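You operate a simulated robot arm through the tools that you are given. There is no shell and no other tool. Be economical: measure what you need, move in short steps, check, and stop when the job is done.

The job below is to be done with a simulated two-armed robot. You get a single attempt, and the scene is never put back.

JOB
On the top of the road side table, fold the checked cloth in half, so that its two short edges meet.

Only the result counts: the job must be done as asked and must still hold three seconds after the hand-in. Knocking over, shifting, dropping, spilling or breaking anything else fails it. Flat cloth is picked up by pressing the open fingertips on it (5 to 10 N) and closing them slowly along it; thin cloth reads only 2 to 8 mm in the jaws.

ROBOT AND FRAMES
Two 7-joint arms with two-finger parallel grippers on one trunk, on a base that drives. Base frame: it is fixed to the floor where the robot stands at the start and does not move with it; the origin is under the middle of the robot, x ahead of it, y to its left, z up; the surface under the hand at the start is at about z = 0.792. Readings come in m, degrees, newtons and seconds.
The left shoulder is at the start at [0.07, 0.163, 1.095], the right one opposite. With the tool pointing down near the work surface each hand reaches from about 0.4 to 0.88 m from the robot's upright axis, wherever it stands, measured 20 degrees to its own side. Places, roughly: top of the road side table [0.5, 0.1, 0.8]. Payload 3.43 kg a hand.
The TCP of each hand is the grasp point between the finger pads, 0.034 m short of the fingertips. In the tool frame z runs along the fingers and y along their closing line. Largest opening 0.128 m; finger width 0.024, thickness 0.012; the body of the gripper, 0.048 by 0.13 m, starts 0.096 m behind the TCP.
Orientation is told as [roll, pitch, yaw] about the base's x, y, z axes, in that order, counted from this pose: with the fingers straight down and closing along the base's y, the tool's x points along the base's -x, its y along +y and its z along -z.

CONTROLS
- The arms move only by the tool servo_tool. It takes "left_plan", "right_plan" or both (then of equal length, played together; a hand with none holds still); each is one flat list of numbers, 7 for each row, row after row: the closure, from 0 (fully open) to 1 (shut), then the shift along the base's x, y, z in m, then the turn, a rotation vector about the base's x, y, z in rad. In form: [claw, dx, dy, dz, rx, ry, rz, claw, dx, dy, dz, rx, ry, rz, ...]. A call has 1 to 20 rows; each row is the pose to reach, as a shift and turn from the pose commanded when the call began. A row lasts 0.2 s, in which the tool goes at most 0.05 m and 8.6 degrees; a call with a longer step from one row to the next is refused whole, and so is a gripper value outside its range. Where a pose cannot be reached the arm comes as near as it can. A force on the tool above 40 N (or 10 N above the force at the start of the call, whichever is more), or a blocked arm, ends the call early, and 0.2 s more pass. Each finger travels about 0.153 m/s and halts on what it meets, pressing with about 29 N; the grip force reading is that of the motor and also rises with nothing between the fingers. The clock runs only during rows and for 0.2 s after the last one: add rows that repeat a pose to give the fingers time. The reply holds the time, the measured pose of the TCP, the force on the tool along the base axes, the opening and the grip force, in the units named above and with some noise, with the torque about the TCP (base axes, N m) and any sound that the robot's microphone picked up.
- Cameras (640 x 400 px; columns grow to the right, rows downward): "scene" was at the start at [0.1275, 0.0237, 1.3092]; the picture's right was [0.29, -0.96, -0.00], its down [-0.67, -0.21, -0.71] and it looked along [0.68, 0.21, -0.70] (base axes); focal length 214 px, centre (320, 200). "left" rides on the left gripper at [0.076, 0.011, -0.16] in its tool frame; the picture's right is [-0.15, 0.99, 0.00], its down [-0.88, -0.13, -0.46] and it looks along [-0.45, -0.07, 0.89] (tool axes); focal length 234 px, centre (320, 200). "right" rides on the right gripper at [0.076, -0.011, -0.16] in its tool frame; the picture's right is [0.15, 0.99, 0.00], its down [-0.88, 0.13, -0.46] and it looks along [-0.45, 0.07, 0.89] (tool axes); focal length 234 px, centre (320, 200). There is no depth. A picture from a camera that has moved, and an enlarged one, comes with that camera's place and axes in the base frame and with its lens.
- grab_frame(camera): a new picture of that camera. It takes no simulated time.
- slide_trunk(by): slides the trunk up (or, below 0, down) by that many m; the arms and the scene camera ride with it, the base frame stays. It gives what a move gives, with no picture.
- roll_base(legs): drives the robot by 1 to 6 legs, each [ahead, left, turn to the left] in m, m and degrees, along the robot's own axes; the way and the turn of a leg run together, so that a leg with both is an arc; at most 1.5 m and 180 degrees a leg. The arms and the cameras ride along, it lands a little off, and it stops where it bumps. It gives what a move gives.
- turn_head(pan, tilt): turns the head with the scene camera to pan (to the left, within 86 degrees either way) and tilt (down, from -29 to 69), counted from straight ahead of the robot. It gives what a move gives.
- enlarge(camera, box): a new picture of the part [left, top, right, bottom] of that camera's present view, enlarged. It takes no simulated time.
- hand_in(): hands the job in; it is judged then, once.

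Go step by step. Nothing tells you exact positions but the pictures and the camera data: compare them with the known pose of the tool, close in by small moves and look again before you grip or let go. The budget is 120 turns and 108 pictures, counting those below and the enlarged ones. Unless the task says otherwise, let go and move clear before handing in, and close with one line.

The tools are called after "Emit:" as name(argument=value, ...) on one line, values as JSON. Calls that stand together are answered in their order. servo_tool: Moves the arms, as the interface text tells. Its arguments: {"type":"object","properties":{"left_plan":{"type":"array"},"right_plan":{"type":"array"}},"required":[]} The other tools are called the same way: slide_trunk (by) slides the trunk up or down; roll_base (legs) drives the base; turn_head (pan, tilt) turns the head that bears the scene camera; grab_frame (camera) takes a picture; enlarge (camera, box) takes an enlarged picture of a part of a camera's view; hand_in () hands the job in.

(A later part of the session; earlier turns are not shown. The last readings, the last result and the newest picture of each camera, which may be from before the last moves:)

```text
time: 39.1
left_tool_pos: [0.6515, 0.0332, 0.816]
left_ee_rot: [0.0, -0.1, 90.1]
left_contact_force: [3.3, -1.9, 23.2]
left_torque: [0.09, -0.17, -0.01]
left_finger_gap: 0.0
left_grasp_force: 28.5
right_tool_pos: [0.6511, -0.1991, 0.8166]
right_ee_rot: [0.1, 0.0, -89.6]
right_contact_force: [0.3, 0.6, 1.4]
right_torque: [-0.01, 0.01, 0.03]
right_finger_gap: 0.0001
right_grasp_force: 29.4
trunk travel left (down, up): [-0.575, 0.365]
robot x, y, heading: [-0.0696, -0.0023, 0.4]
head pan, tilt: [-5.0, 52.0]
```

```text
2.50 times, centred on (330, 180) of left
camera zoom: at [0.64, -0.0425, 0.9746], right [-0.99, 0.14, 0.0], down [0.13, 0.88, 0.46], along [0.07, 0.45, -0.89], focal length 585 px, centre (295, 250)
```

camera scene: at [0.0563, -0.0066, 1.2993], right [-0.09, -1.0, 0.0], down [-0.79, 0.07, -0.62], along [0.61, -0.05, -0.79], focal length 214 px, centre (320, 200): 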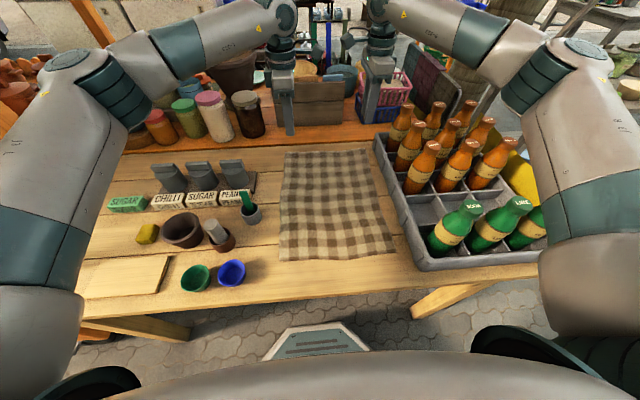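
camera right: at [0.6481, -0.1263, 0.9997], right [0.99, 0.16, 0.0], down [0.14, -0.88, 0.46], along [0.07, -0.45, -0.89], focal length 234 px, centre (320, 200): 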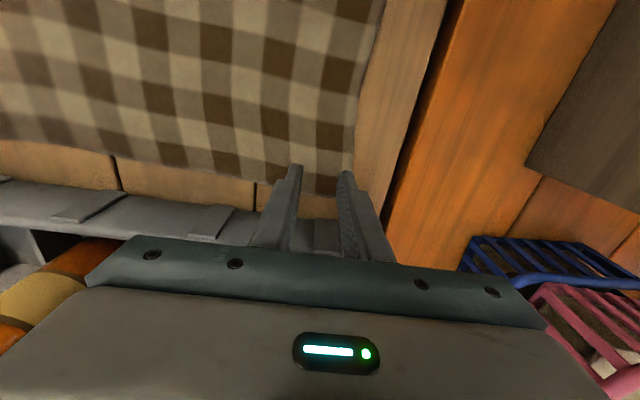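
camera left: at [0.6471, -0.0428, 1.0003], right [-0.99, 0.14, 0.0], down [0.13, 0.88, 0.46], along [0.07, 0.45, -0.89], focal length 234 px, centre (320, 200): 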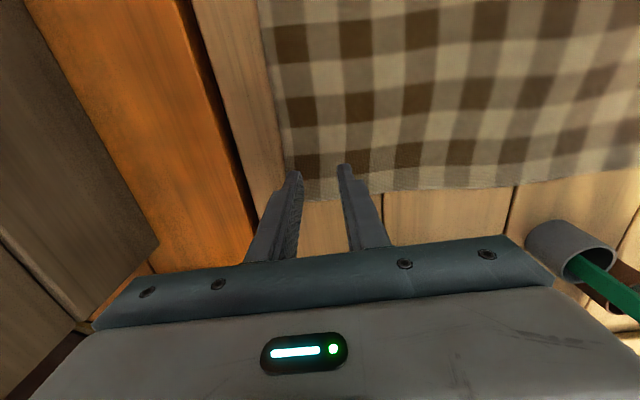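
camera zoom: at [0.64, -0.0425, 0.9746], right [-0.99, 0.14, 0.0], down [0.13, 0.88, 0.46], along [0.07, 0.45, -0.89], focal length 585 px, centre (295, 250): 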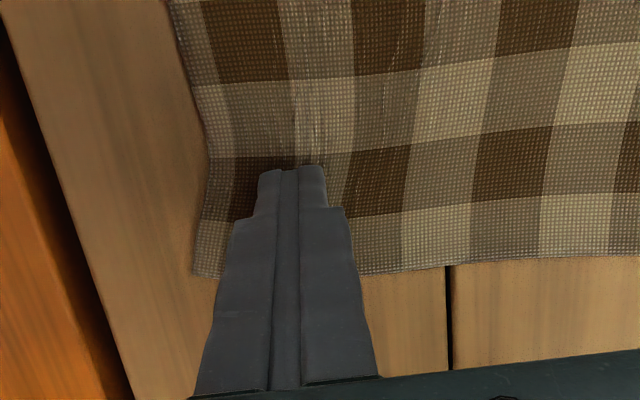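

The jaws shut empty (gap 0), so the fingertips slid over the cloth. I'll lift slightly, open wider (0.045), shift so both fingertips are on cloth, and press harder.

Emit:
servo_tool(left_plan=[1, 0, 0, 0.008, 0, 0, 0, 0.648, -0.006, 0, 0.008, 0, 0, 0, 0.648, -0.006, 0, 0.008, 0, 0, 0, 0.648, -0.006, 0, 0.003, 0, 0, 0, 0.648, -0.006, 0, 0.001, 0, 0, 0, 0.648, -0.006, 0, -0.0005, 0, 0, 0], right_plan=[1, 0, 0, 0.008, 0, 0, 0, 0.648, -0.006, 0, 0.008, 0, 0, 0, 0.648, -0.006, 0, 0.008, 0, 0, 0, 0.648, -0.006, 0, 0.003, 0, 0, 0, 0.648, -0.006, 0, 0.001, 0, 0, 0, 0.648, -0.006, 0, -0.0005, 0, 0, 0])

Emit:
enlarge(camera="left", box=[220, 100, 440, 260])

Emit:
enlarge(camera="right", box=[220, 100, 440, 260])

```text
time: 40.5
left_tool_pos: [0.6469, 0.0339, 0.8141]
left_ee_rot: [-0.1, 0.0, 90.1]
left_contact_force: [1.2, 1.7, 4.5]
left_torque: [0.07, -0.01, -0.02]
left_finger_gap: 0.0448
left_grasp_force: 0.1
right_tool_pos: [0.6467, -0.2011, 0.816]
right_ee_rot: [0.1, 0.0, -89.6]
right_contact_force: [-0.7, -1.3, 8.3]
right_torque: [-0.06, 0.09, 0.04]
right_finger_gap: 0.0449
right_grasp_force: 0.1
trunk travel left (down, up): [-0.575, 0.365]
robot x, y, heading: [-0.0676, 0.0035, -0.0]
head pan, tilt: [-5.0, 52.0]
```

```text
2.50 times, centred on (330, 180) of left
camera zoom: at [0.6357, -0.0425, 0.9749], right [-0.99, 0.14, 0.0], down [0.13, 0.88, 0.46], along [0.07, 0.45, -0.89], focal length 585 px, centre (295, 250)
```

zoom: 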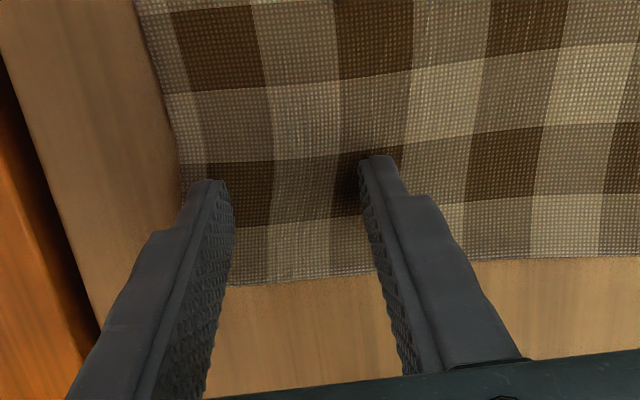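

```text
2.50 times, centred on (330, 180) of right
camera zoom: at [0.6347, -0.1245, 0.9749], right [0.99, 0.16, 0.0], down [0.14, -0.88, 0.46], along [0.07, -0.45, -0.89], focal length 585 px, centre (295, 250)
```

zoom: 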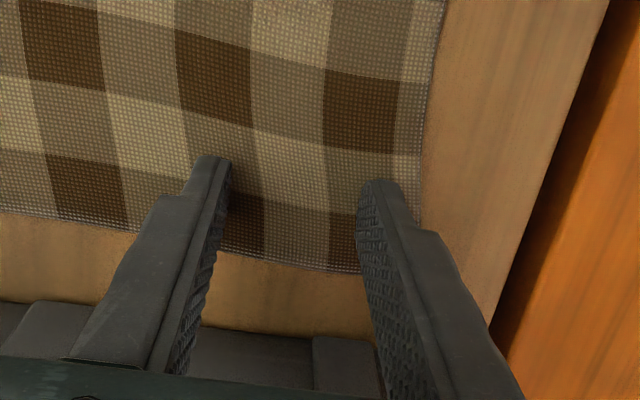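

Both fingertips are on cloth at 4–8 N. I'll press a touch more and close very slowly, checking halfway.

Emit:
servo_tool(left_plan=[0.648, 0, 0, -0.001, 0, 0, 0, 0.66, 0, 0, -0.001, 0, 0, 0, 0.67, 0, 0, -0.001, 0, 0, 0, 0.68, 0, 0, -0.001, 0, 0, 0, 0.69, 0, 0, -0.001, 0, 0, 0, 0.7, 0, 0, -0.001, 0, 0, 0, 0.71, 0, 0, -0.001, 0, 0, 0, 0.72, 0, 0, -0.001, 0, 0, 0, 0.73, 0, 0, -0.001, 0, 0, 0, 0.74, 0, 0, -0.001, 0, 0, 0, 0.75, 0, 0, -0.001, 0, 0, 0, 0.76, 0, 0, -0.001, 0, 0, 0], right_plan=[0.648, 0, 0, 0, 0, 0, 0, 0.66, 0, 0, 0, 0, 0, 0, 0.67, 0, 0, 0, 0, 0, 0, 0.68, 0, 0, 0, 0, 0, 0, 0.69, 0, 0, 0, 0, 0, 0, 0.7, 0, 0, 0, 0, 0, 0, 0.71, 0, 0, 0, 0, 0, 0, 0.72, 0, 0, 0, 0, 0, 0, 0.73, 0, 0, 0, 0, 0, 0, 0.74, 0, 0, 0, 0, 0, 0, 0.75, 0, 0, 0, 0, 0, 0, 0.76, 0, 0, 0, 0, 0, 0])

Emit:
enlarge(camera="left", box=[220, 100, 440, 260])

Emit:
enlarge(camera="right", box=[220, 100, 440, 260])

```text
time: 43.1
left_tool_pos: [0.6444, 0.0336, 0.8148]
left_ee_rot: [-0.1, 0.1, 90.1]
left_contact_force: [1.1, -0.5, 28.2]
left_torque: [0.25, 0.15, 0.0]
left_finger_gap: 0.0312
left_grasp_force: 0.5
right_tool_pos: [0.6456, -0.1996, 0.8148]
right_ee_rot: [0.1, 0.0, -89.5]
right_contact_force: [-0.3, 0.5, 3.9]
right_torque: [-0.02, -0.02, 0.01]
right_finger_gap: 0.0299
right_grasp_force: 0.1
trunk travel left (down, up): [-0.575, 0.365]
robot x, y, heading: [-0.0692, 0.002, -0.0]
head pan, tilt: [-5.0, 52.0]
```

```text
2.50 times, centred on (330, 180) of left
camera zoom: at [0.6336, -0.0427, 0.9746], right [-0.99, 0.14, 0.0], down [0.13, 0.88, 0.46], along [0.07, 0.45, -0.89], focal length 585 px, centre (295, 250)
```

zoom: 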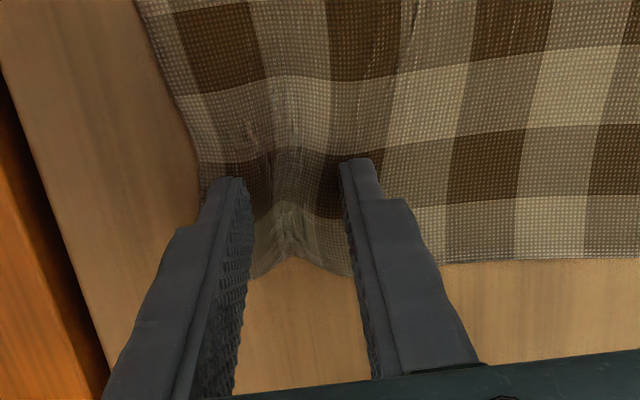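

```text
2.50 times, centred on (330, 180) of right
camera zoom: at [0.6329, -0.1246, 0.9749], right [0.99, 0.16, 0.0], down [0.14, -0.88, 0.46], along [0.07, -0.45, -0.89], focal length 585 px, centre (295, 250)
```

zoom: 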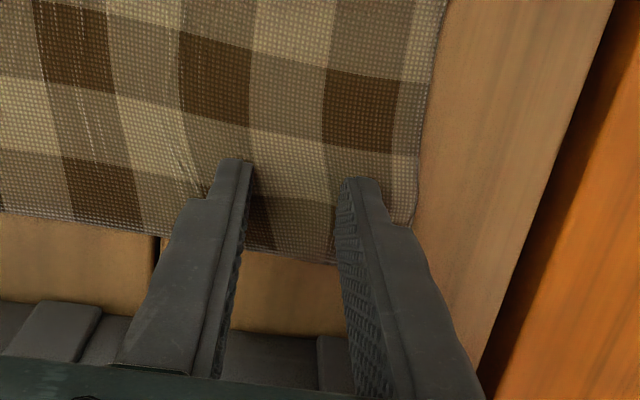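

The left jaw is bunching the cloth properly under higher pressure; the right was too light and slid. I'll finish the left slowly and reset the right with more pressure.

Emit:
servo_tool(left_plan=[0.775, 0, 0, 0, 0, 0, 0, 0.79, 0, 0, 0, 0, 0, 0, 0.805, 0, 0, 0, 0, 0, 0, 0.82, 0, 0, 0, 0, 0, 0, 0.835, 0, 0, 0, 0, 0, 0, 0.85, 0, 0, 0, 0, 0, 0, 0.865, 0, 0, 0, 0, 0, 0, 0.88, 0, 0, 0, 0, 0, 0, 0.895, 0, 0, 0, 0, 0, 0, 0.91, 0, 0, 0, 0, 0, 0, 0.925, 0, 0, 0, 0, 0, 0, 0.94, 0, 0, 0, 0, 0, 0, 0.955, 0, 0, 0, 0, 0, 0, 0.97, 0, 0, 0, 0, 0, 0, 1, 0, 0, 0, 0, 0, 0, 1, 0, 0, 0, 0, 0, 0], right_plan=[0.76, 0, 0, 0.004, 0, 0, 0, 0.76, 0, 0, 0.008, 0, 0, 0, 0.7, 0, 0, 0.008, 0, 0, 0, 0.648, 0, 0, 0.008, 0, 0, 0, 0.648, 0, 0, 0.008, 0, 0, 0, 0.648, 0, 0, 0.004, 0, 0, 0, 0.648, 0, 0, 0.002, 0, 0, 0, 0.648, 0, 0, 0.001, 0, 0, 0, 0.648, 0, 0, 0.0005, 0, 0, 0, 0.648, 0, 0, 0, 0, 0, 0, 0.648, 0, 0, -0.0005, 0, 0, 0, 0.648, 0, 0, -0.001, 0, 0, 0, 0.648, 0, 0, -0.0015, 0, 0, 0, 0.648, 0, 0, -0.0015, 0, 0, 0, 0.648, 0, 0, -0.0015, 0, 0, 0, 0.648, 0, 0, -0.0015, 0, 0, 0])

Emit:
enlarge(camera="left", box=[220, 100, 440, 260])

Emit:
enlarge(camera="right", box=[220, 100, 440, 260])

```text
time: 46.5
left_tool_pos: [0.6454, 0.0338, 0.8162]
left_ee_rot: [-0.1, 0.1, 90.1]
left_contact_force: [6.0, -3.3, 22.4]
left_torque: [0.05, -0.14, -0.02]
left_finger_gap: 0.0028
left_grasp_force: 28.5
right_tool_pos: [0.6452, -0.2006, 0.8155]
right_ee_rot: [0.3, 0.1, -89.5]
right_contact_force: [3.1, 0.3, 21.6]
right_torque: [-0.04, 0.37, 0.02]
right_finger_gap: 0.0444
right_grasp_force: 0.0
trunk travel left (down, up): [-0.575, 0.365]
robot x, y, heading: [-0.0679, -0.0002, 0.0]
head pan, tilt: [-5.0, 52.0]
```

```text
2.50 times, centred on (330, 180) of left
camera zoom: at [0.6333, -0.0425, 0.9746], right [-0.99, 0.14, 0.0], down [0.13, 0.88, 0.46], along [0.07, 0.45, -0.89], focal length 585 px, centre (295, 250)
```

zoom: 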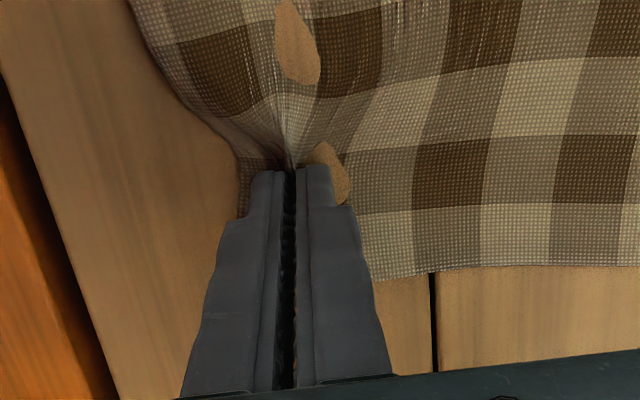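

```text
2.50 times, centred on (330, 180) of right
camera zoom: at [0.6326, -0.1251, 0.9747], right [0.99, 0.16, 0.01], down [0.14, -0.88, 0.46], along [0.08, -0.45, -0.89], focal length 585 px, centre (295, 250)
```

zoom: 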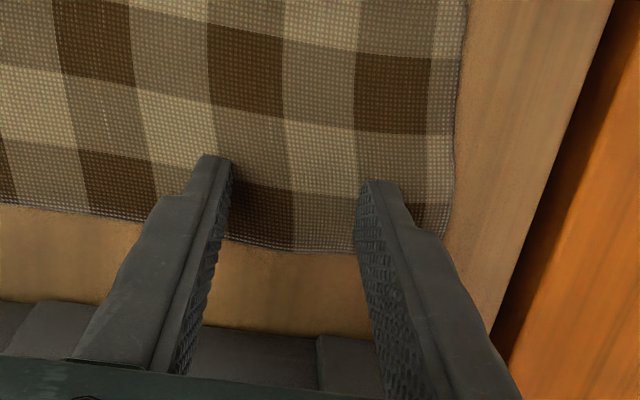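

The left has the cloth (gap 2.8 mm). The right presses at about 20 N, but it's about 1 cm inside the edge, so I'll shift it outward 7 mm, re-press and close.

Emit:
servo_tool(right_plan=[0.648, 0, 0, 0.005, 0, 0, 0, 0.648, 0.007, 0, 0.006, 0, 0, 0, 0.648, 0.007, 0, 0.003, 0, 0, 0, 0.648, 0.007, 0, 0.001, 0, 0, 0, 0.648, 0.007, 0, 0, 0, 0, 0, 0.66, 0.007, 0, 0, 0, 0, 0, 0.67, 0.007, 0, 0, 0, 0, 0, 0.68, 0.007, 0, 0, 0, 0, 0, 0.69, 0.007, 0, 0, 0, 0, 0, 0.7, 0.007, 0, 0, 0, 0, 0, 0.71, 0.007, 0, 0, 0, 0, 0, 0.72, 0.007, 0, 0, 0, 0, 0, 0.73, 0.007, 0, 0, 0, 0, 0, 0.74, 0.007, 0, 0, 0, 0, 0])

Emit:
enlarge(camera="right", box=[220, 100, 440, 260])

```text
time: 49.5
left_tool_pos: [0.6435, 0.0334, 0.815]
left_ee_rot: [-0.1, 0.2, 90.1]
left_contact_force: [2.9, -1.6, 16.7]
left_torque: [0.0, -0.14, -0.01]
left_finger_gap: 0.0024
left_grasp_force: 28.9
right_tool_pos: [0.6536, -0.2003, 0.8156]
right_ee_rot: [0.3, 0.1, -89.5]
right_contact_force: [1.2, -0.3, 26.8]
right_torque: [0.01, 0.39, 0.02]
right_finger_gap: 0.032
right_grasp_force: 0.1
trunk travel left (down, up): [-0.575, 0.365]
robot x, y, heading: [-0.0671, 0.0, 0.1]
head pan, tilt: [-5.0, 52.0]
```

```text
2.50 times, centred on (330, 180) of right
camera zoom: at [0.6399, -0.1246, 0.9746], right [0.99, 0.16, 0.0], down [0.14, -0.88, 0.46], along [0.08, -0.45, -0.89], focal length 585 px, centre (295, 250)
```

zoom: 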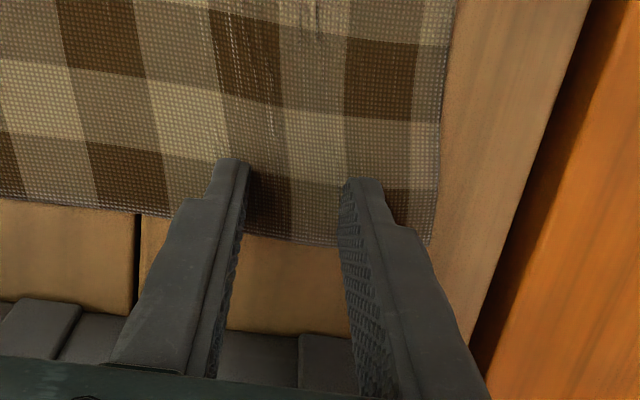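

The right slid again; the torque shows the inner finger carries nearly all the load. I'll tilt the right hand about 1° so both tips press evenly, move a few mm outward and retry.

Emit:
servo_tool(right_plan=[0.74, 0, 0, 0.006, 0, 0, 0, 0.648, 0.007, 0, 0.008, 0, 0.015, 0, 0.648, 0.007, 0, 0.008, 0, 0.015, 0, 0.648, 0.007, 0, 0.004, 0, 0.015, 0, 0.648, 0.007, 0, 0.002, 0, 0.015, 0, 0.648, 0.007, 0, 0.001, 0, 0.015, 0, 0.648, 0.007, 0, 0.001, 0, 0.015, 0])

Emit:
enlarge(camera="right", box=[220, 100, 440, 260])

```text
time: 51.1
left_tool_pos: [0.6447, 0.034, 0.8151]
left_ee_rot: [-0.2, 0.0, 90.1]
left_contact_force: [-5.3, 1.1, 26.8]
left_torque: [0.17, 0.12, 0.06]
left_finger_gap: 0.0026
left_grasp_force: 29.0
right_tool_pos: [0.6587, -0.1985, 0.8158]
right_ee_rot: [-0.7, 0.1, -89.6]
right_contact_force: [-0.7, 0.1, 3.8]
right_torque: [0.0, -0.08, -0.01]
right_finger_gap: 0.0443
right_grasp_force: 0.0
trunk travel left (down, up): [-0.575, 0.365]
robot x, y, heading: [-0.0667, 0.0016, -0.2]
head pan, tilt: [-5.0, 52.0]
```

```text
2.50 times, centred on (330, 180) of right
camera zoom: at [0.6485, -0.1237, 0.9753], right [0.99, 0.16, -0.01], down [0.14, -0.88, 0.45], along [0.06, -0.45, -0.89], focal length 585 px, centre (295, 250)
```

zoom: 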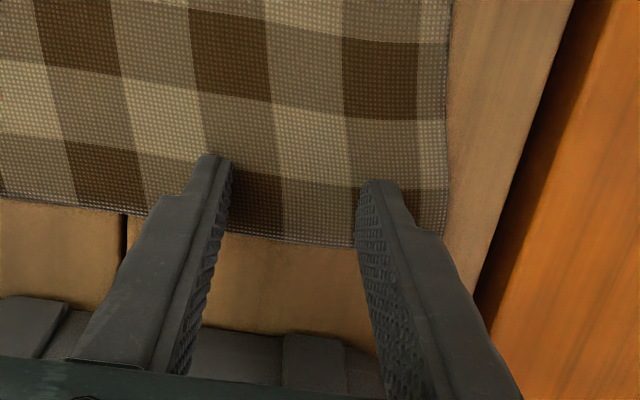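

Emit:
servo_tool(right_plan=[0.648, 0, 0, 0.006, 0, 0, 0, 0.648, 0.011, 0, 0.006, 0, -0.005, 0, 0.648, 0.011, 0, 0.003, 0, -0.005, 0, 0.648, 0.011, 0, 0.001, 0, -0.005, 0, 0.648, 0.011, 0, 0, 0, -0.005, 0, 0.648, 0.011, 0, -0.001, 0, -0.005, 0, 0.648, 0.011, 0, -0.001, 0, -0.005, 0])

```text
time: 52.7
left_tool_pos: [0.6442, 0.0335, 0.8153]
left_ee_rot: [-0.2, 0.0, 90.1]
left_contact_force: [-5.0, 2.3, 26.3]
left_torque: [0.2, 0.19, 0.02]
left_finger_gap: 0.0025
left_grasp_force: 28.9
right_tool_pos: [0.6696, -0.2007, 0.8164]
right_ee_rot: [-0.3, 0.0, -89.5]
right_contact_force: [0.7, -1.5, 6.0]
right_torque: [-0.04, -0.13, -0.02]
right_finger_gap: 0.0453
right_grasp_force: 0.2
trunk travel left (down, up): [-0.575, 0.365]
robot x, y, heading: [-0.0673, 0.0014, 0.0]
head pan, tilt: [-5.0, 52.0]
```

Emit:
servo_tool(right_plan=[0.648, 0, 0, -0.001, 0, -0.004, 0, 0.648, 0, 0, -0.0015, 0, -0.004, 0, 0.66, 0, 0, -0.0015, 0, -0.004, 0, 0.67, 0, 0, -0.0015, 0, -0.004, 0, 0.68, 0, 0, -0.0015, 0, -0.004, 0, 0.69, 0, 0, -0.0015, 0, -0.004, 0, 0.7, 0, 0, -0.0015, 0, -0.004, 0])

Emit:
enlarge(camera="right", box=[220, 100, 440, 260])

```text
time: 54.3
left_tool_pos: [0.643, 0.0332, 0.8158]
left_ee_rot: [-0.1, 0.0, 90.1]
left_contact_force: [1.5, -2.4, 13.7]
left_torque: [0.01, -0.07, 0.01]
left_finger_gap: 0.0024
left_grasp_force: 29.0
right_tool_pos: [0.6695, -0.2006, 0.8156]
right_ee_rot: [0.0, 0.0, -89.5]
right_contact_force: [0.0, 1.0, 27.0]
right_torque: [0.06, -0.08, 0.01]
right_finger_gap: 0.0364
right_grasp_force: 0.0
trunk travel left (down, up): [-0.575, 0.365]
robot x, y, heading: [-0.0667, 0.001, 0.1]
head pan, tilt: [-5.0, 52.0]
```

```text
2.50 times, centred on (330, 180) of right
camera zoom: at [0.6581, -0.1248, 0.9746], right [0.99, 0.16, 0.0], down [0.14, -0.88, 0.46], along [0.07, -0.45, -0.89], focal length 585 px, centre (295, 250)
```

zoom: 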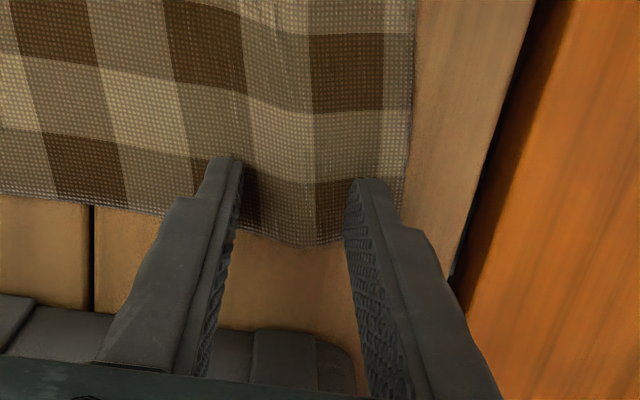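

Now it's evenly loaded (27 N) and starting to buckle, with the outer tip at the edge. I'll close slowly.

Emit:
servo_tool(right_plan=[0.715, 0, 0, 0, 0, 0, 0, 0.73, 0, 0, 0, 0, 0, 0, 0.745, 0, 0, 0, 0, 0, 0, 0.76, 0, 0, 0, 0, 0, 0, 0.775, 0, 0, 0, 0, 0, 0, 0.79, 0, 0, 0, 0, 0, 0, 0.805, 0, 0, 0, 0, 0, 0, 0.82, 0, 0, 0, 0, 0, 0, 0.835, 0, 0, 0, 0, 0, 0, 0.85, 0, 0, 0, 0, 0, 0, 0.865, 0, 0, 0, 0, 0, 0, 0.88, 0, 0, 0, 0, 0, 0, 0.895, 0, 0, 0, 0, 0, 0, 0.91, 0, 0, 0, 0, 0, 0, 0.925, 0, 0, 0, 0, 0, 0, 0.94, 0, 0, 0, 0, 0, 0, 0.955, 0, 0, 0, 0, 0, 0, 0.97, 0, 0, 0, 0, 0, 0, 1, 0, 0, 0, 0, 0, 0, 1, 0, 0, 0, 0, 0, 0])

Emit:
enlarge(camera="right", box=[220, 100, 440, 260])

Emit:
grab_frame(camera="scene")

```text
time: 58.5
left_tool_pos: [0.6441, 0.0344, 0.8166]
left_ee_rot: [-0.2, 0.2, 90.2]
left_contact_force: [-0.3, -6.0, 6.6]
left_torque: [-0.14, -0.01, 0.02]
left_finger_gap: 0.0024
left_grasp_force: 28.9
right_tool_pos: [0.6694, -0.1992, 0.8156]
right_ee_rot: [0.1, 0.0, -89.4]
right_contact_force: [0.6, 4.9, 31.0]
right_torque: [0.23, 0.03, 0.0]
right_finger_gap: 0.003
right_grasp_force: 29.2
trunk travel left (down, up): [-0.575, 0.365]
robot x, y, heading: [-0.0705, -0.0011, 0.1]
head pan, tilt: [-5.0, 52.0]
```

```text
2.50 times, centred on (330, 180) of right
camera zoom: at [0.658, -0.1245, 0.9746], right [0.99, 0.16, 0.0], down [0.14, -0.88, 0.46], along [0.07, -0.45, -0.89], focal length 585 px, centre (295, 250)
```

zoom: 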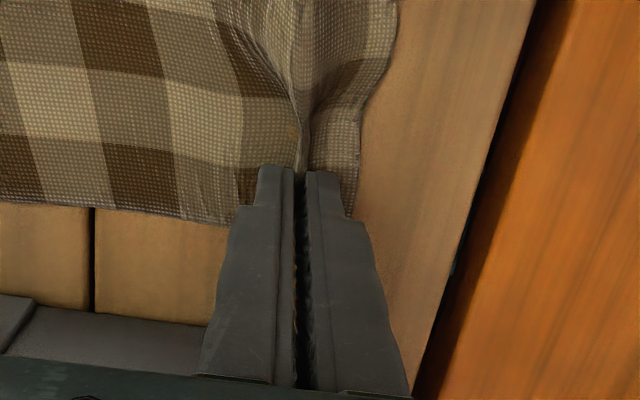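

```text
74 pictures are left
camera scene: at [0.0514, -0.0057, 1.2999], right [-0.09, -1.0, 0.0], down [-0.78, 0.07, -0.62], along [0.62, -0.05, -0.79], focal length 214 px, centre (320, 200)
```

scene: 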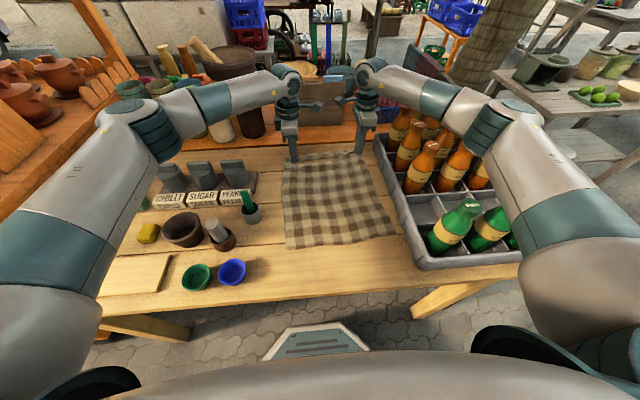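

Both hands now hold the far edge (gaps 2.4 and 3.0 mm), and the near edge sits at x ≈ 0.31. I'll lift along an arc to the top of the fold.

Emit:
servo_tool(left_plan=[1, -0.002, 0, 0.0203, 0, 0, 0, 1, -0.0073, 0, 0.0402, 0, 0, 0, 1, -0.0164, 0, 0.059, 0, 0, 0, 1, -0.0287, 0, 0.0764, 0, 0, 0, 1, -0.044, 0, 0.0919, 0, 0, 0, 1, -0.0618, 0, 0.1052, 0, 0, 0, 1, -0.0819, 0, 0.1158, 0, 0, 0, 1, -0.1037, 0, 0.1236, 0, 0, 0], right_plan=[1, -0.002, 0, 0.0203, 0, 0, 0, 1, -0.0079, 0, 0.0402, 0, 0, 0, 1, -0.0177, 0, 0.059, 0, 0, 0, 1, -0.031, 0, 0.0764, 0, 0, 0, 1, -0.0476, -0.002, 0.0919, 0, 0, 0, 1, -0.067, -0.004, 0.1052, 0, 0, 0, 1, -0.0887, -0.006, 0.1158, 0, 0, 0, 1, -0.1123, -0.008, 0.1236, 0, 0, 0])

Emit:
grab_frame(camera="scene")

```text
time: 60.3
left_tool_pos: [0.5432, 0.0314, 0.9357]
left_ee_rot: [0.0, 0.1, 90.2]
left_contact_force: [0.9, -8.7, 0.4]
left_torque: [-0.26, -0.04, 0.04]
left_finger_gap: 0.0025
left_grasp_force: 29.0
right_tool_pos: [0.561, -0.2078, 0.9377]
right_ee_rot: [-0.2, 0.1, -89.4]
right_contact_force: [0.0, 8.8, -0.8]
right_torque: [0.25, 0.03, 0.01]
right_finger_gap: 0.0027
right_grasp_force: 29.0
trunk travel left (down, up): [-0.575, 0.365]
robot x, y, heading: [-0.0685, -0.0009, 0.4]
head pan, tilt: [-5.0, 52.0]
```

```text
73 pictures are left
camera scene: at [0.0551, -0.0067, 1.2994], right [-0.09, -1.0, 0.0], down [-0.78, 0.07, -0.62], along [0.61, -0.05, -0.79], focal length 214 px, centre (320, 200)
```

scene: 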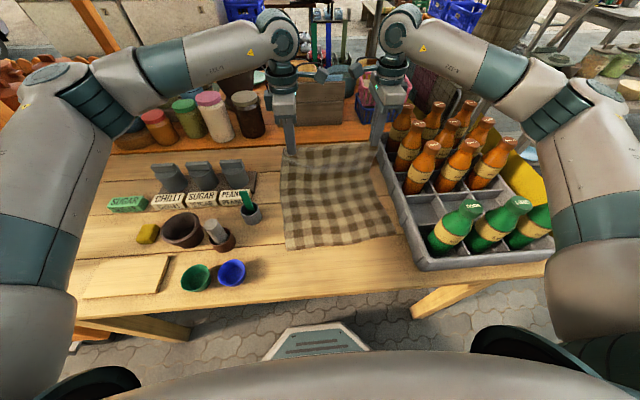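

The cloth lifts cleanly, though there's ~9 N of sideways tension, so I'll ease the hands together slightly. Then I'll back the base 0.1 m to carry the edge over.

Emit:
servo_tool(left_plan=[1, 0, -0.001, 0, 0, 0, 0, 1, -0.01, -0.002, 0.003, 0, 0, 0], right_plan=[1, 0, 0.003, 0, 0, 0, 0, 1, -0.02, 0.006, 0.003, 0, 0, 0])

Emit:
roll_base(legs=[[-0.1, 0, 0]])

Emit:
grab_frame(camera="scene")

```text
time: 60.9
left_tool_pos: [0.5331, 0.0305, 0.9398]
left_ee_rot: [0.1, 0.0, 89.9]
left_contact_force: [0.3, -1.4, -0.2]
left_torque: [-0.09, -0.01, 0.01]
left_finger_gap: 0.0028
left_grasp_force: 28.4
right_tool_pos: [0.5402, -0.2025, 0.9387]
right_ee_rot: [-0.3, 0.0, -89.5]
right_contact_force: [-0.2, 1.1, -0.7]
right_torque: [0.05, -0.03, 0.01]
right_finger_gap: 0.0025
right_grasp_force: 28.7
trunk travel left (down, up): [-0.575, 0.365]
robot x, y, heading: [-0.0655, -0.0039, -0.0]
head pan, tilt: [-5.0, 52.0]
```

```text
time: 62.0
left_tool_pos: [0.4312, 0.0305, 0.9388]
left_ee_rot: [0.1, 0.0, 90.2]
left_contact_force: [-0.8, -1.6, 0.7]
left_torque: [-0.04, -0.03, 0.03]
left_finger_gap: 0.0024
left_grasp_force: 28.7
right_tool_pos: [0.439, -0.2011, 0.938]
right_ee_rot: [-0.4, 0.0, -89.3]
right_contact_force: [0.5, 1.8, -0.4]
right_torque: [0.06, 0.01, 0.0]
right_finger_gap: 0.0027
right_grasp_force: 28.8
trunk travel left (down, up): [-0.575, 0.365]
robot x, y, heading: [-0.1682, 0.0049, 0.1]
head pan, tilt: [-5.0, 52.0]
```

```text
72 pictures are left
camera scene: at [-0.0456, -0.0066, 1.2993], right [-0.09, -1.0, 0.0], down [-0.79, 0.07, -0.62], along [0.61, -0.05, -0.79], focal length 214 px, centre (320, 200)
```

scene: 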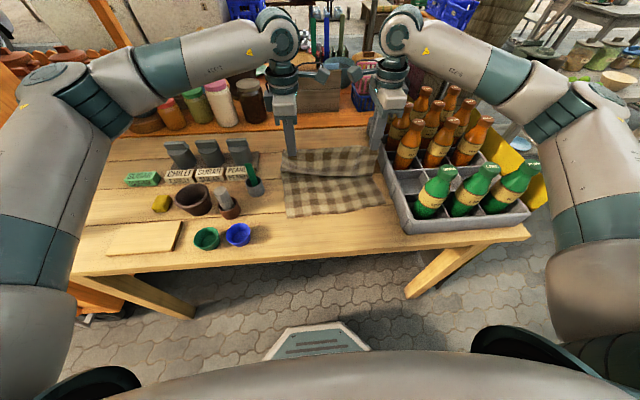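

The fold is going over nicely, and the near edge is at x ≈ 0.30. I'll carry the held edge over and down to just inside it.

Emit:
servo_tool(left_plan=[1, -0.019, 0, -0.002, 0, 0, 0, 1, -0.037, 0, -0.009, 0, 0, 0, 1, -0.054, 0, -0.02, 0, 0, 0, 1, -0.069, 0, -0.034, 0, 0, 0, 1, -0.081, 0, -0.0515, 0, 0, 0, 1, -0.09, 0, -0.0716, 0, 0, 0, 1, -0.095, 0, -0.0934, 0, 0, 0, 1, -0.097, 0, -0.106, 0, 0, 0], right_plan=[1, -0.019, 0, -0.002, 0, 0, 0, 1, -0.037, 0, -0.009, 0, 0, 0, 1, -0.055, 0, -0.02, 0, 0, 0, 1, -0.07, 0, -0.034, 0, 0, 0, 1, -0.083, 0, -0.0515, 0, 0, 0, 1, -0.092, 0, -0.0716, 0, 0, 0, 1, -0.097, 0, -0.0934, 0, 0, 0, 1, -0.099, 0, -0.106, 0, 0, 0])

Emit:
grab_frame(camera="scene")

Emit:
enlarge(camera="scene", box=[250, 110, 410, 230])

Emit:
grab_frame(camera="left")

Emit:
grab_frame(camera="right")

```text
time: 63.8
left_tool_pos: [0.324, 0.0409, 0.8422]
left_ee_rot: [-0.8, 0.9, 90.0]
left_contact_force: [0.4, -6.5, 0.6]
left_torque: [-0.2, 0.01, -0.02]
left_finger_gap: 0.0023
left_grasp_force: 29.3
right_tool_pos: [0.3347, -0.196, 0.8554]
right_ee_rot: [1.6, -0.8, -89.7]
right_contact_force: [-0.5, 5.0, -0.3]
right_torque: [0.11, 0.01, 0.02]
right_finger_gap: 0.0026
right_grasp_force: 28.7
trunk travel left (down, up): [-0.575, 0.365]
robot x, y, heading: [-0.1695, -0.0021, -0.1]
head pan, tilt: [-5.0, 52.0]
```

```text
71 pictures are left
camera scene: at [-0.0626, 0.0103, 1.3042], right [-0.09, -1.0, 0.01], down [-0.78, 0.06, -0.63], along [0.62, -0.06, -0.78], focal length 214 px, centre (320, 200)
```

scene: 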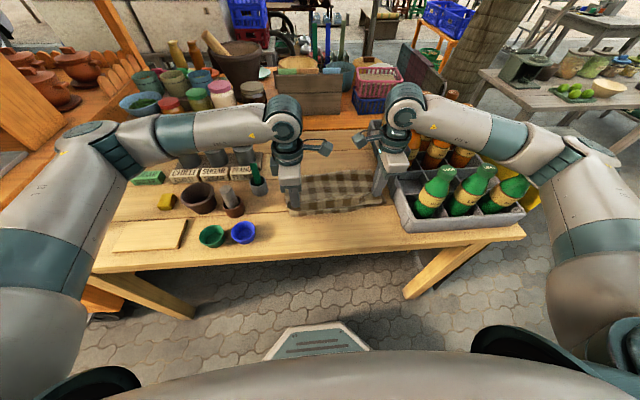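

```text
3.33 times, centred on (330, 170) of scene
camera zoom: at [-0.0626, 0.0103, 1.3042], right [-0.09, -1.0, 0.01], down [-0.78, 0.06, -0.63], along [0.62, -0.06, -0.78], focal length 715 px, centre (287, 300)
```

zoom: 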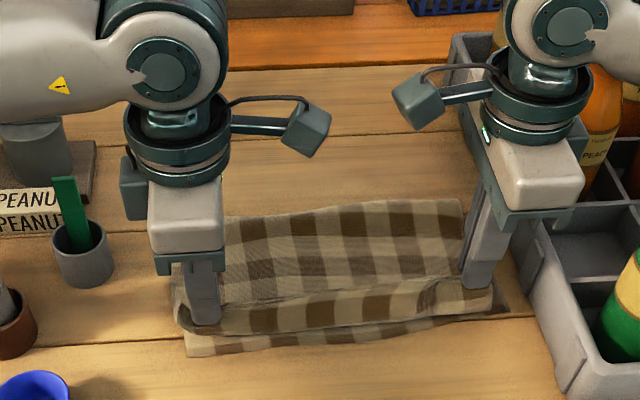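

```text
69 pictures are left
camera left: at [0.3108, -0.0333, 1.0026], right [-0.99, 0.14, -0.02], down [0.12, 0.89, 0.44], along [0.08, 0.44, -0.9], focal length 234 px, centre (320, 200)
```

left: 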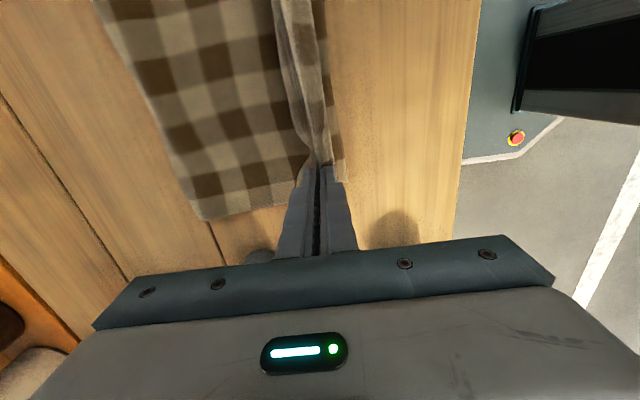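

```text
68 pictures are left
camera right: at [0.3192, -0.1179, 1.0137], right [0.99, 0.15, 0.03], down [0.12, -0.87, 0.47], along [0.1, -0.46, -0.88], focal length 234 px, centre (320, 200)
```

right: 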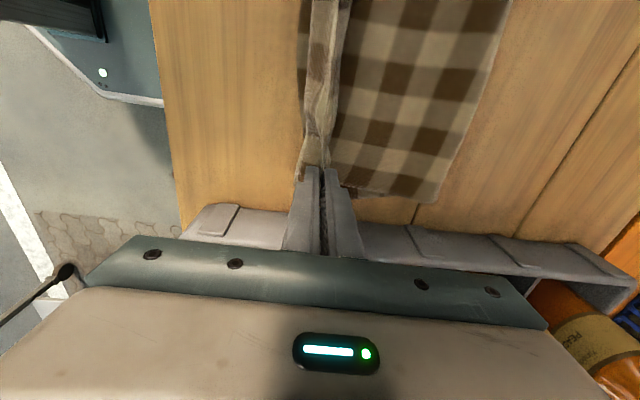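

The readings are slightly off (camera and hand tilts of ~1°), as if the robot is rocking. I'll hold still and re-read.

Emit:
servo_tool(left_plan=[1, 0, 0, 0, 0, 0, 0, 1, 0, 0, 0, 0, 0, 0], right_plan=[1, 0, 0, 0, 0, 0, 0, 1, 0, 0, 0, 0, 0, 0])

Emit:
grab_frame(camera="scene")

```text
time: 64.4
left_tool_pos: [0.3354, 0.033, 0.8303]
left_ee_rot: [-0.1, 0.1, 90.3]
left_contact_force: [-0.2, -2.1, 3.4]
left_torque: [-0.12, 0.08, 0.03]
left_finger_gap: 0.0025
left_grasp_force: 29.1
right_tool_pos: [0.3408, -0.2014, 0.8305]
right_ee_rot: [-0.5, 0.0, -89.3]
right_contact_force: [-0.4, 3.6, 0.8]
right_torque: [0.09, 0.04, -0.03]
right_finger_gap: 0.0028
right_grasp_force: 28.3
trunk travel left (down, up): [-0.575, 0.365]
robot x, y, heading: [-0.1666, -0.0002, 0.3]
head pan, tilt: [-5.0, 52.0]
```

```text
67 pictures are left
camera scene: at [-0.0457, -0.005, 1.2974], right [-0.08, -1.0, 0.0], down [-0.79, 0.07, -0.62], along [0.61, -0.05, -0.79], focal length 214 px, centre (320, 200)
```

scene: 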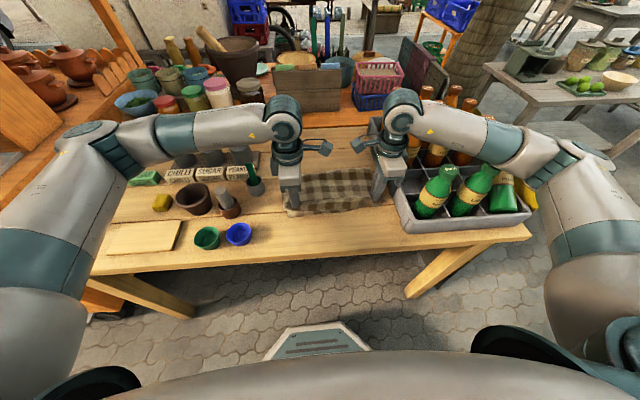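

It was a transient, and it has settled. Let me look at the edges now.

Emit:
enlarge(camera="scene", box=[260, 150, 420, 230])

Emit:
grab_frame(camera="left")

Emit:
grab_frame(camera="right")

```text
4.00 times, centred on (340, 190) of scene
camera zoom: at [-0.0457, -0.005, 1.2974], right [-0.08, -1.0, 0.0], down [-0.79, 0.07, -0.62], along [0.61, -0.05, -0.79], focal length 858 px, centre (240, 240)
```

zoom: 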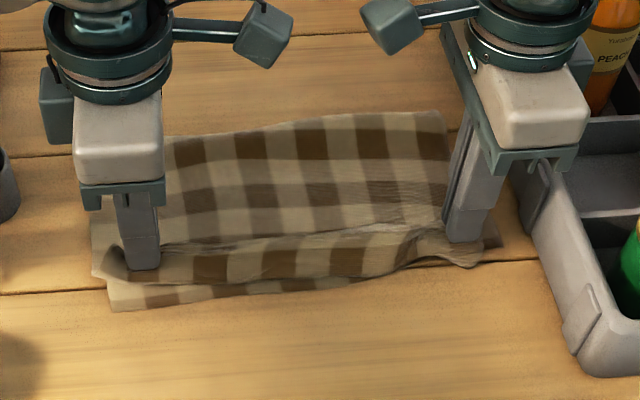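

```text
65 pictures are left
camera left: at [0.3238, -0.0432, 0.99], right [-0.99, 0.14, 0.0], down [0.13, 0.88, 0.45], along [0.06, 0.45, -0.89], focal length 234 px, centre (320, 200)
```

left: 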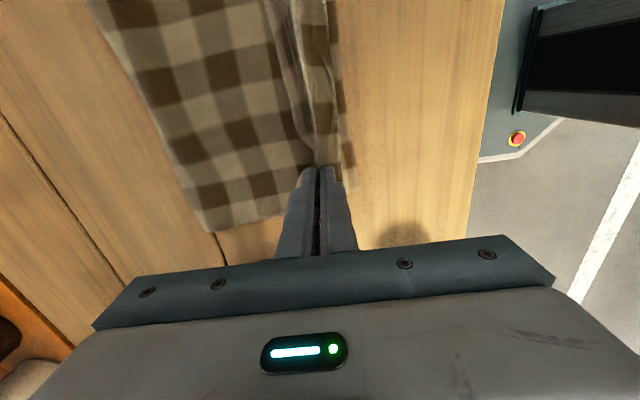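

```text
64 pictures are left
camera right: at [0.3294, -0.1255, 0.9894], right [0.99, 0.16, -0.01], down [0.15, -0.88, 0.46], along [0.06, -0.45, -0.89], focal length 234 px, centre (320, 200)
```

right: 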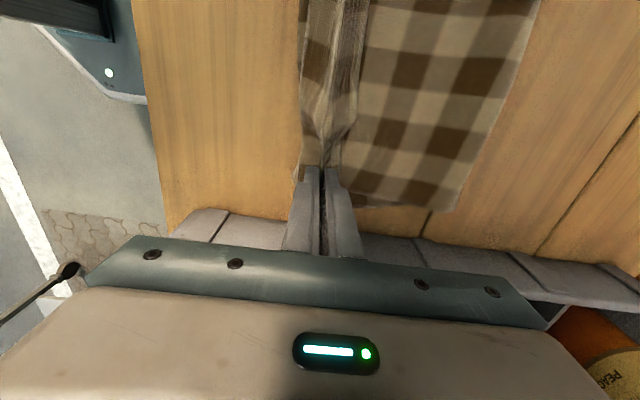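

The right held edge is slightly past the lower layer, while the left is about 2 cm short. I'll shift the right back 2 cm, lower both to the cloth, and open gently.

Emit:
servo_tool(left_plan=[1, 0, 0, 0, 0, 0, 0, 1, 0, 0, 0, 0, 0, 0, 1, 0, 0, -0.005, 0, 0, 0, 0.95, 0, 0, -0.005, 0, 0, 0, 0.9, 0, 0, -0.005, 0, 0, 0, 0.8, 0, 0, -0.003, 0, 0, 0, 0.7, 0, 0, -0.003, 0, 0, 0, 0.7, 0, 0, -0.003, 0, 0, 0], right_plan=[1, 0.01, 0, 0, 0, 0, 0, 1, 0.02, 0, 0, 0, 0, 0, 1, 0.02, 0, -0.005, 0, 0, 0, 0.95, 0.02, 0, -0.005, 0, 0, 0, 0.9, 0.02, 0, -0.005, 0, 0, 0, 0.8, 0.02, 0, -0.003, 0, 0, 0, 0.7, 0.02, 0, -0.003, 0, 0, 0, 0.7, 0.02, 0, -0.003, 0, 0, 0])

Emit:
enlarge(camera="scene", box=[260, 150, 420, 230])

Emit:
grab_frame(camera="left")

Emit:
grab_frame(camera="right")

```text
time: 66.2
left_tool_pos: [0.3318, 0.0316, 0.8323]
left_ee_rot: [-0.2, 0.3, 90.2]
left_contact_force: [-0.2, 0.3, -0.1]
left_torque: [0.04, 0.01, 0.0]
left_finger_gap: 0.0382
left_grasp_force: 0.1
right_tool_pos: [0.3574, -0.1989, 0.8331]
right_ee_rot: [0.0, -0.1, -89.4]
right_contact_force: [0.1, -0.2, -0.6]
right_torque: [0.0, 0.03, 0.01]
right_finger_gap: 0.0384
right_grasp_force: 0.1
trunk travel left (down, up): [-0.575, 0.365]
robot x, y, heading: [-0.1671, -0.0021, 0.1]
head pan, tilt: [-5.0, 52.0]
```

```text
4.00 times, centred on (340, 190) of scene
camera zoom: at [-0.0503, -0.0037, 1.3], right [-0.09, -1.0, 0.0], down [-0.78, 0.07, -0.62], along [0.62, -0.05, -0.79], focal length 858 px, centre (240, 240)
```

zoom: 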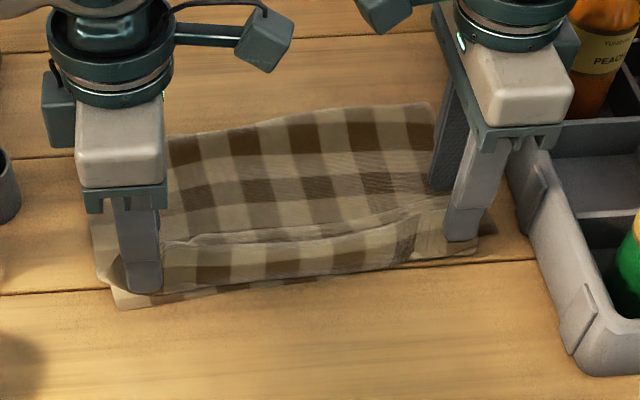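

```text
62 pictures are left
camera left: at [0.3206, -0.0436, 0.991], right [-0.99, 0.14, 0.0], down [0.13, 0.88, 0.45], along [0.07, 0.45, -0.89], focal length 234 px, centre (320, 200)
```

left: 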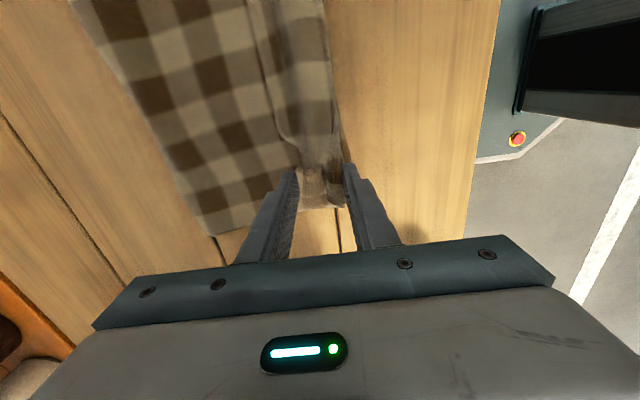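

```text
61 pictures are left
camera right: at [0.3462, -0.1238, 0.9917], right [0.99, 0.16, 0.0], down [0.14, -0.88, 0.46], along [0.07, -0.45, -0.89], focal length 234 px, centre (320, 200)
```

right: 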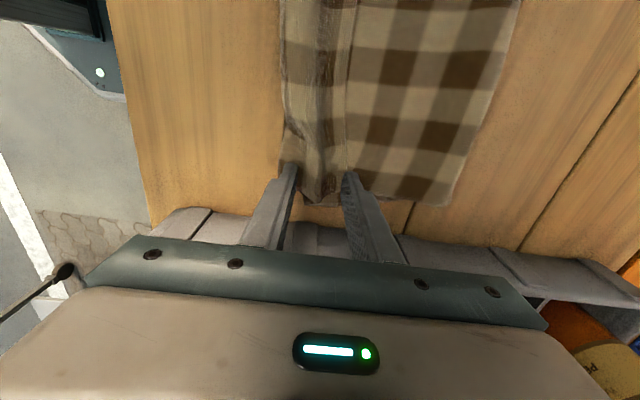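

Released. I'll raise both hands straight up and look at the result unobstructed.

Emit:
servo_tool(left_plan=[0.7, 0, 0, 0.02, 0, 0, 0, 0.7, 0, 0, 0.05, 0, 0, 0, 0.7, 0, 0.04, 0.08, 0, 0, 0, 0.7, 0, 0.08, 0.11, 0, 0, 0, 0.7, 0, 0.12, 0.14, 0, 0, 0], right_plan=[0.7, 0, 0, 0.02, 0, 0, 0, 0.7, 0, 0, 0.05, 0, 0, 0, 0.7, 0.02, 0, 0.09, 0, 0, 0, 0.7, 0.04, 0, 0.13, 0, 0, 0, 0.7, 0.06, 0, 0.17, 0, 0, 0])

Emit:
enlarge(camera="scene", box=[260, 150, 420, 230])

Emit:
grab_frame(camera="scene")

Emit:
grab_frame(camera="right")

```text
time: 67.4
left_tool_pos: [0.3347, 0.153, 0.9744]
left_ee_rot: [0.0, 0.2, 90.0]
left_contact_force: [-0.3, -0.8, 0.0]
left_torque: [-0.04, -0.03, 0.01]
left_finger_gap: 0.0381
left_grasp_force: 0.0
right_tool_pos: [0.4184, -0.2016, 1.0039]
right_ee_rot: [-0.3, -0.1, -89.4]
right_contact_force: [0.4, 0.4, -0.1]
right_torque: [-0.04, -0.02, -0.01]
right_finger_gap: 0.0381
right_grasp_force: 0.1
trunk travel left (down, up): [-0.575, 0.365]
robot x, y, heading: [-0.1731, 0.0018, 0.3]
head pan, tilt: [-5.0, 52.0]
```

```text
4.00 times, centred on (340, 190) of scene
camera zoom: at [-0.0464, -0.0047, 1.2993], right [-0.09, -1.0, 0.0], down [-0.78, 0.07, -0.62], along [0.61, -0.05, -0.79], focal length 858 px, centre (240, 240)
```

zoom: 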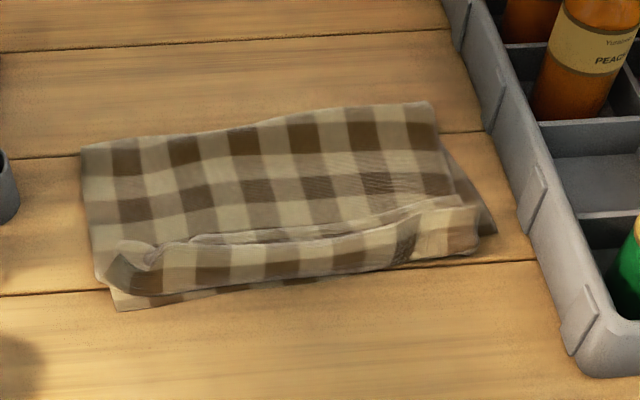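

```text
59 pictures are left
camera scene: at [-0.0464, -0.0047, 1.2993], right [-0.09, -1.0, 0.0], down [-0.78, 0.07, -0.62], along [0.61, -0.05, -0.79], focal length 214 px, centre (320, 200)
```

scene: 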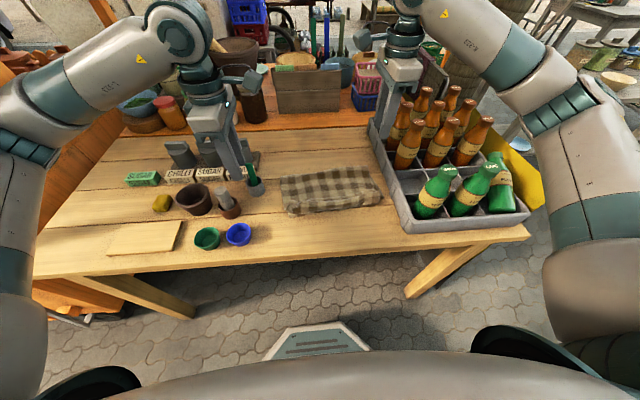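

```text
58 pictures are left
camera right: at [0.408, -0.1254, 1.162], right [0.99, 0.16, -0.01], down [0.14, -0.88, 0.46], along [0.07, -0.45, -0.89], focal length 234 px, centre (320, 200)
```

right: 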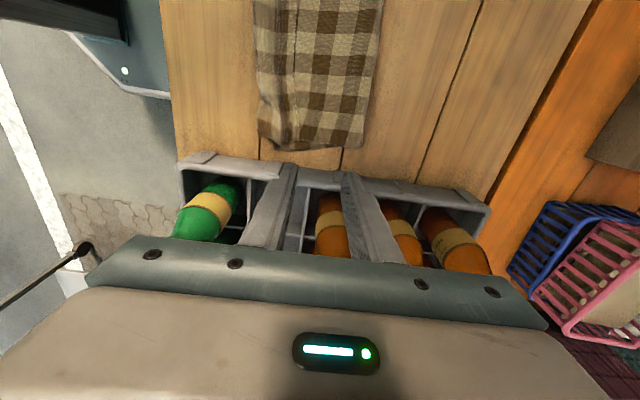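

Emit:
enlarge(camera="right", box=[220, 0, 420, 160])

Emit:
enlarge(camera="scene", box=[275, 160, 395, 220])

Emit:
grab_frame(camera="left")

```text
2.50 times, centred on (320, 80) of right
camera zoom: at [0.408, -0.1254, 1.162], right [0.99, 0.16, -0.01], down [0.14, -0.88, 0.46], along [0.07, -0.45, -0.89], focal length 585 px, centre (320, 500)
```

zoom: 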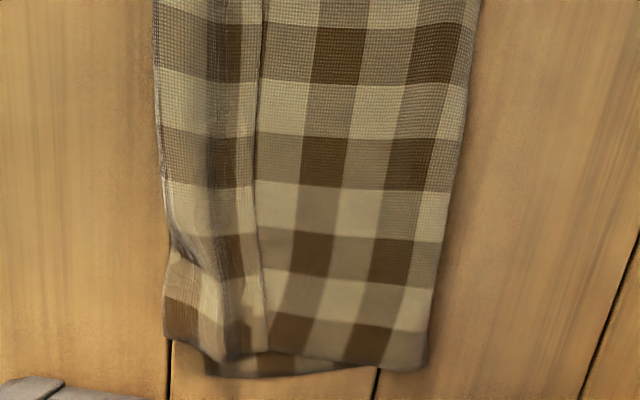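

```text
5.33 times, centred on (335, 190) of scene
camera zoom: at [-0.0464, -0.0047, 1.2993], right [-0.09, -1.0, 0.0], down [-0.78, 0.07, -0.62], along [0.61, -0.05, -0.79], focal length 1144 px, centre (240, 253)
```

zoom: 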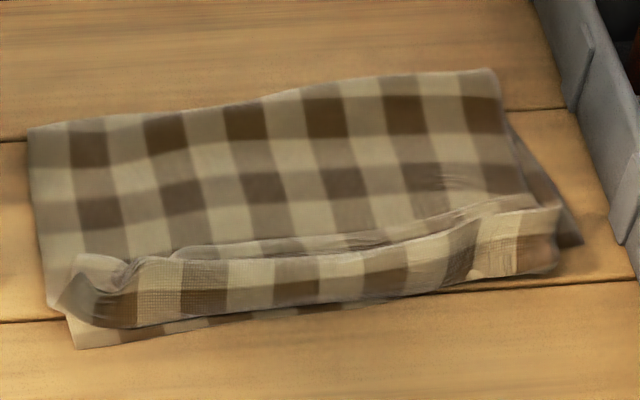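

```text
55 pictures are left
camera left: at [0.324, 0.0767, 1.1328], right [-0.99, 0.14, 0.0], down [0.13, 0.88, 0.45], along [0.07, 0.45, -0.89], focal length 234 px, centre (320, 200)
```

left: 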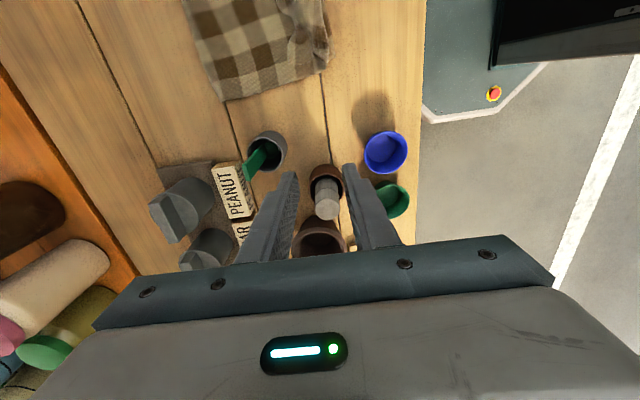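

The fold is good overall, but the left top corner lies ~2.5 cm short of the lower edge (a small pleat holds it back), and the lower right corner sits ~3 cm in. I'll use the closed left fingertip to draw the top strip's left end outward.

Emit:
servo_tool(left_plan=[1, 0, -0.04, 0, 0, 0, 0, 1, 0, -0.08, 0, 0, 0, 0, 1, 0.002, -0.116, 0, 0, 0, 0, 1, 0.002, -0.116, -0.04, 0, 0, 0, 1, 0.002, -0.116, -0.08, 0, 0, 0, 1, 0.002, -0.116, -0.12, 0, 0, 0, 1, 0.002, -0.116, -0.14, 0, 0, 0, 1, 0.002, -0.116, -0.145, 0, 0, 0])

Emit:
enlarge(camera="left", box=[220, 80, 440, 260])

```text
time: 69.2
left_tool_pos: [0.3355, 0.034, 0.8275]
left_ee_rot: [0.1, 0.1, 90.2]
left_contact_force: [-0.1, 0.2, 0.1]
left_torque: [0.0, -0.02, 0.02]
left_finger_gap: 0.0
left_grasp_force: 29.1
right_tool_pos: [0.4201, -0.2026, 1.0025]
right_ee_rot: [-0.4, -0.1, -89.4]
right_contact_force: [-0.4, -0.2, 0.4]
right_torque: [0.0, 0.01, -0.02]
right_finger_gap: 0.0382
right_grasp_force: 0.1
trunk travel left (down, up): [-0.575, 0.365]
robot x, y, heading: [-0.169, -0.0008, 0.1]
head pan, tilt: [-5.0, 52.0]
```

```text
2.22 times, centred on (330, 170) of left
camera zoom: at [0.3262, -0.0415, 0.9854], right [-0.99, 0.14, 0.0], down [0.13, 0.88, 0.46], along [0.07, 0.45, -0.89], focal length 520 px, centre (298, 267)
```

zoom: 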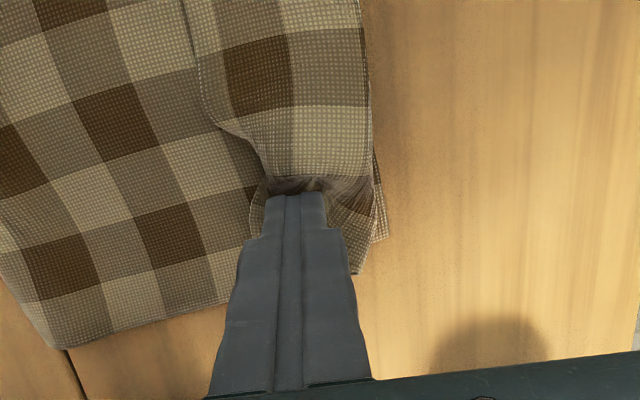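

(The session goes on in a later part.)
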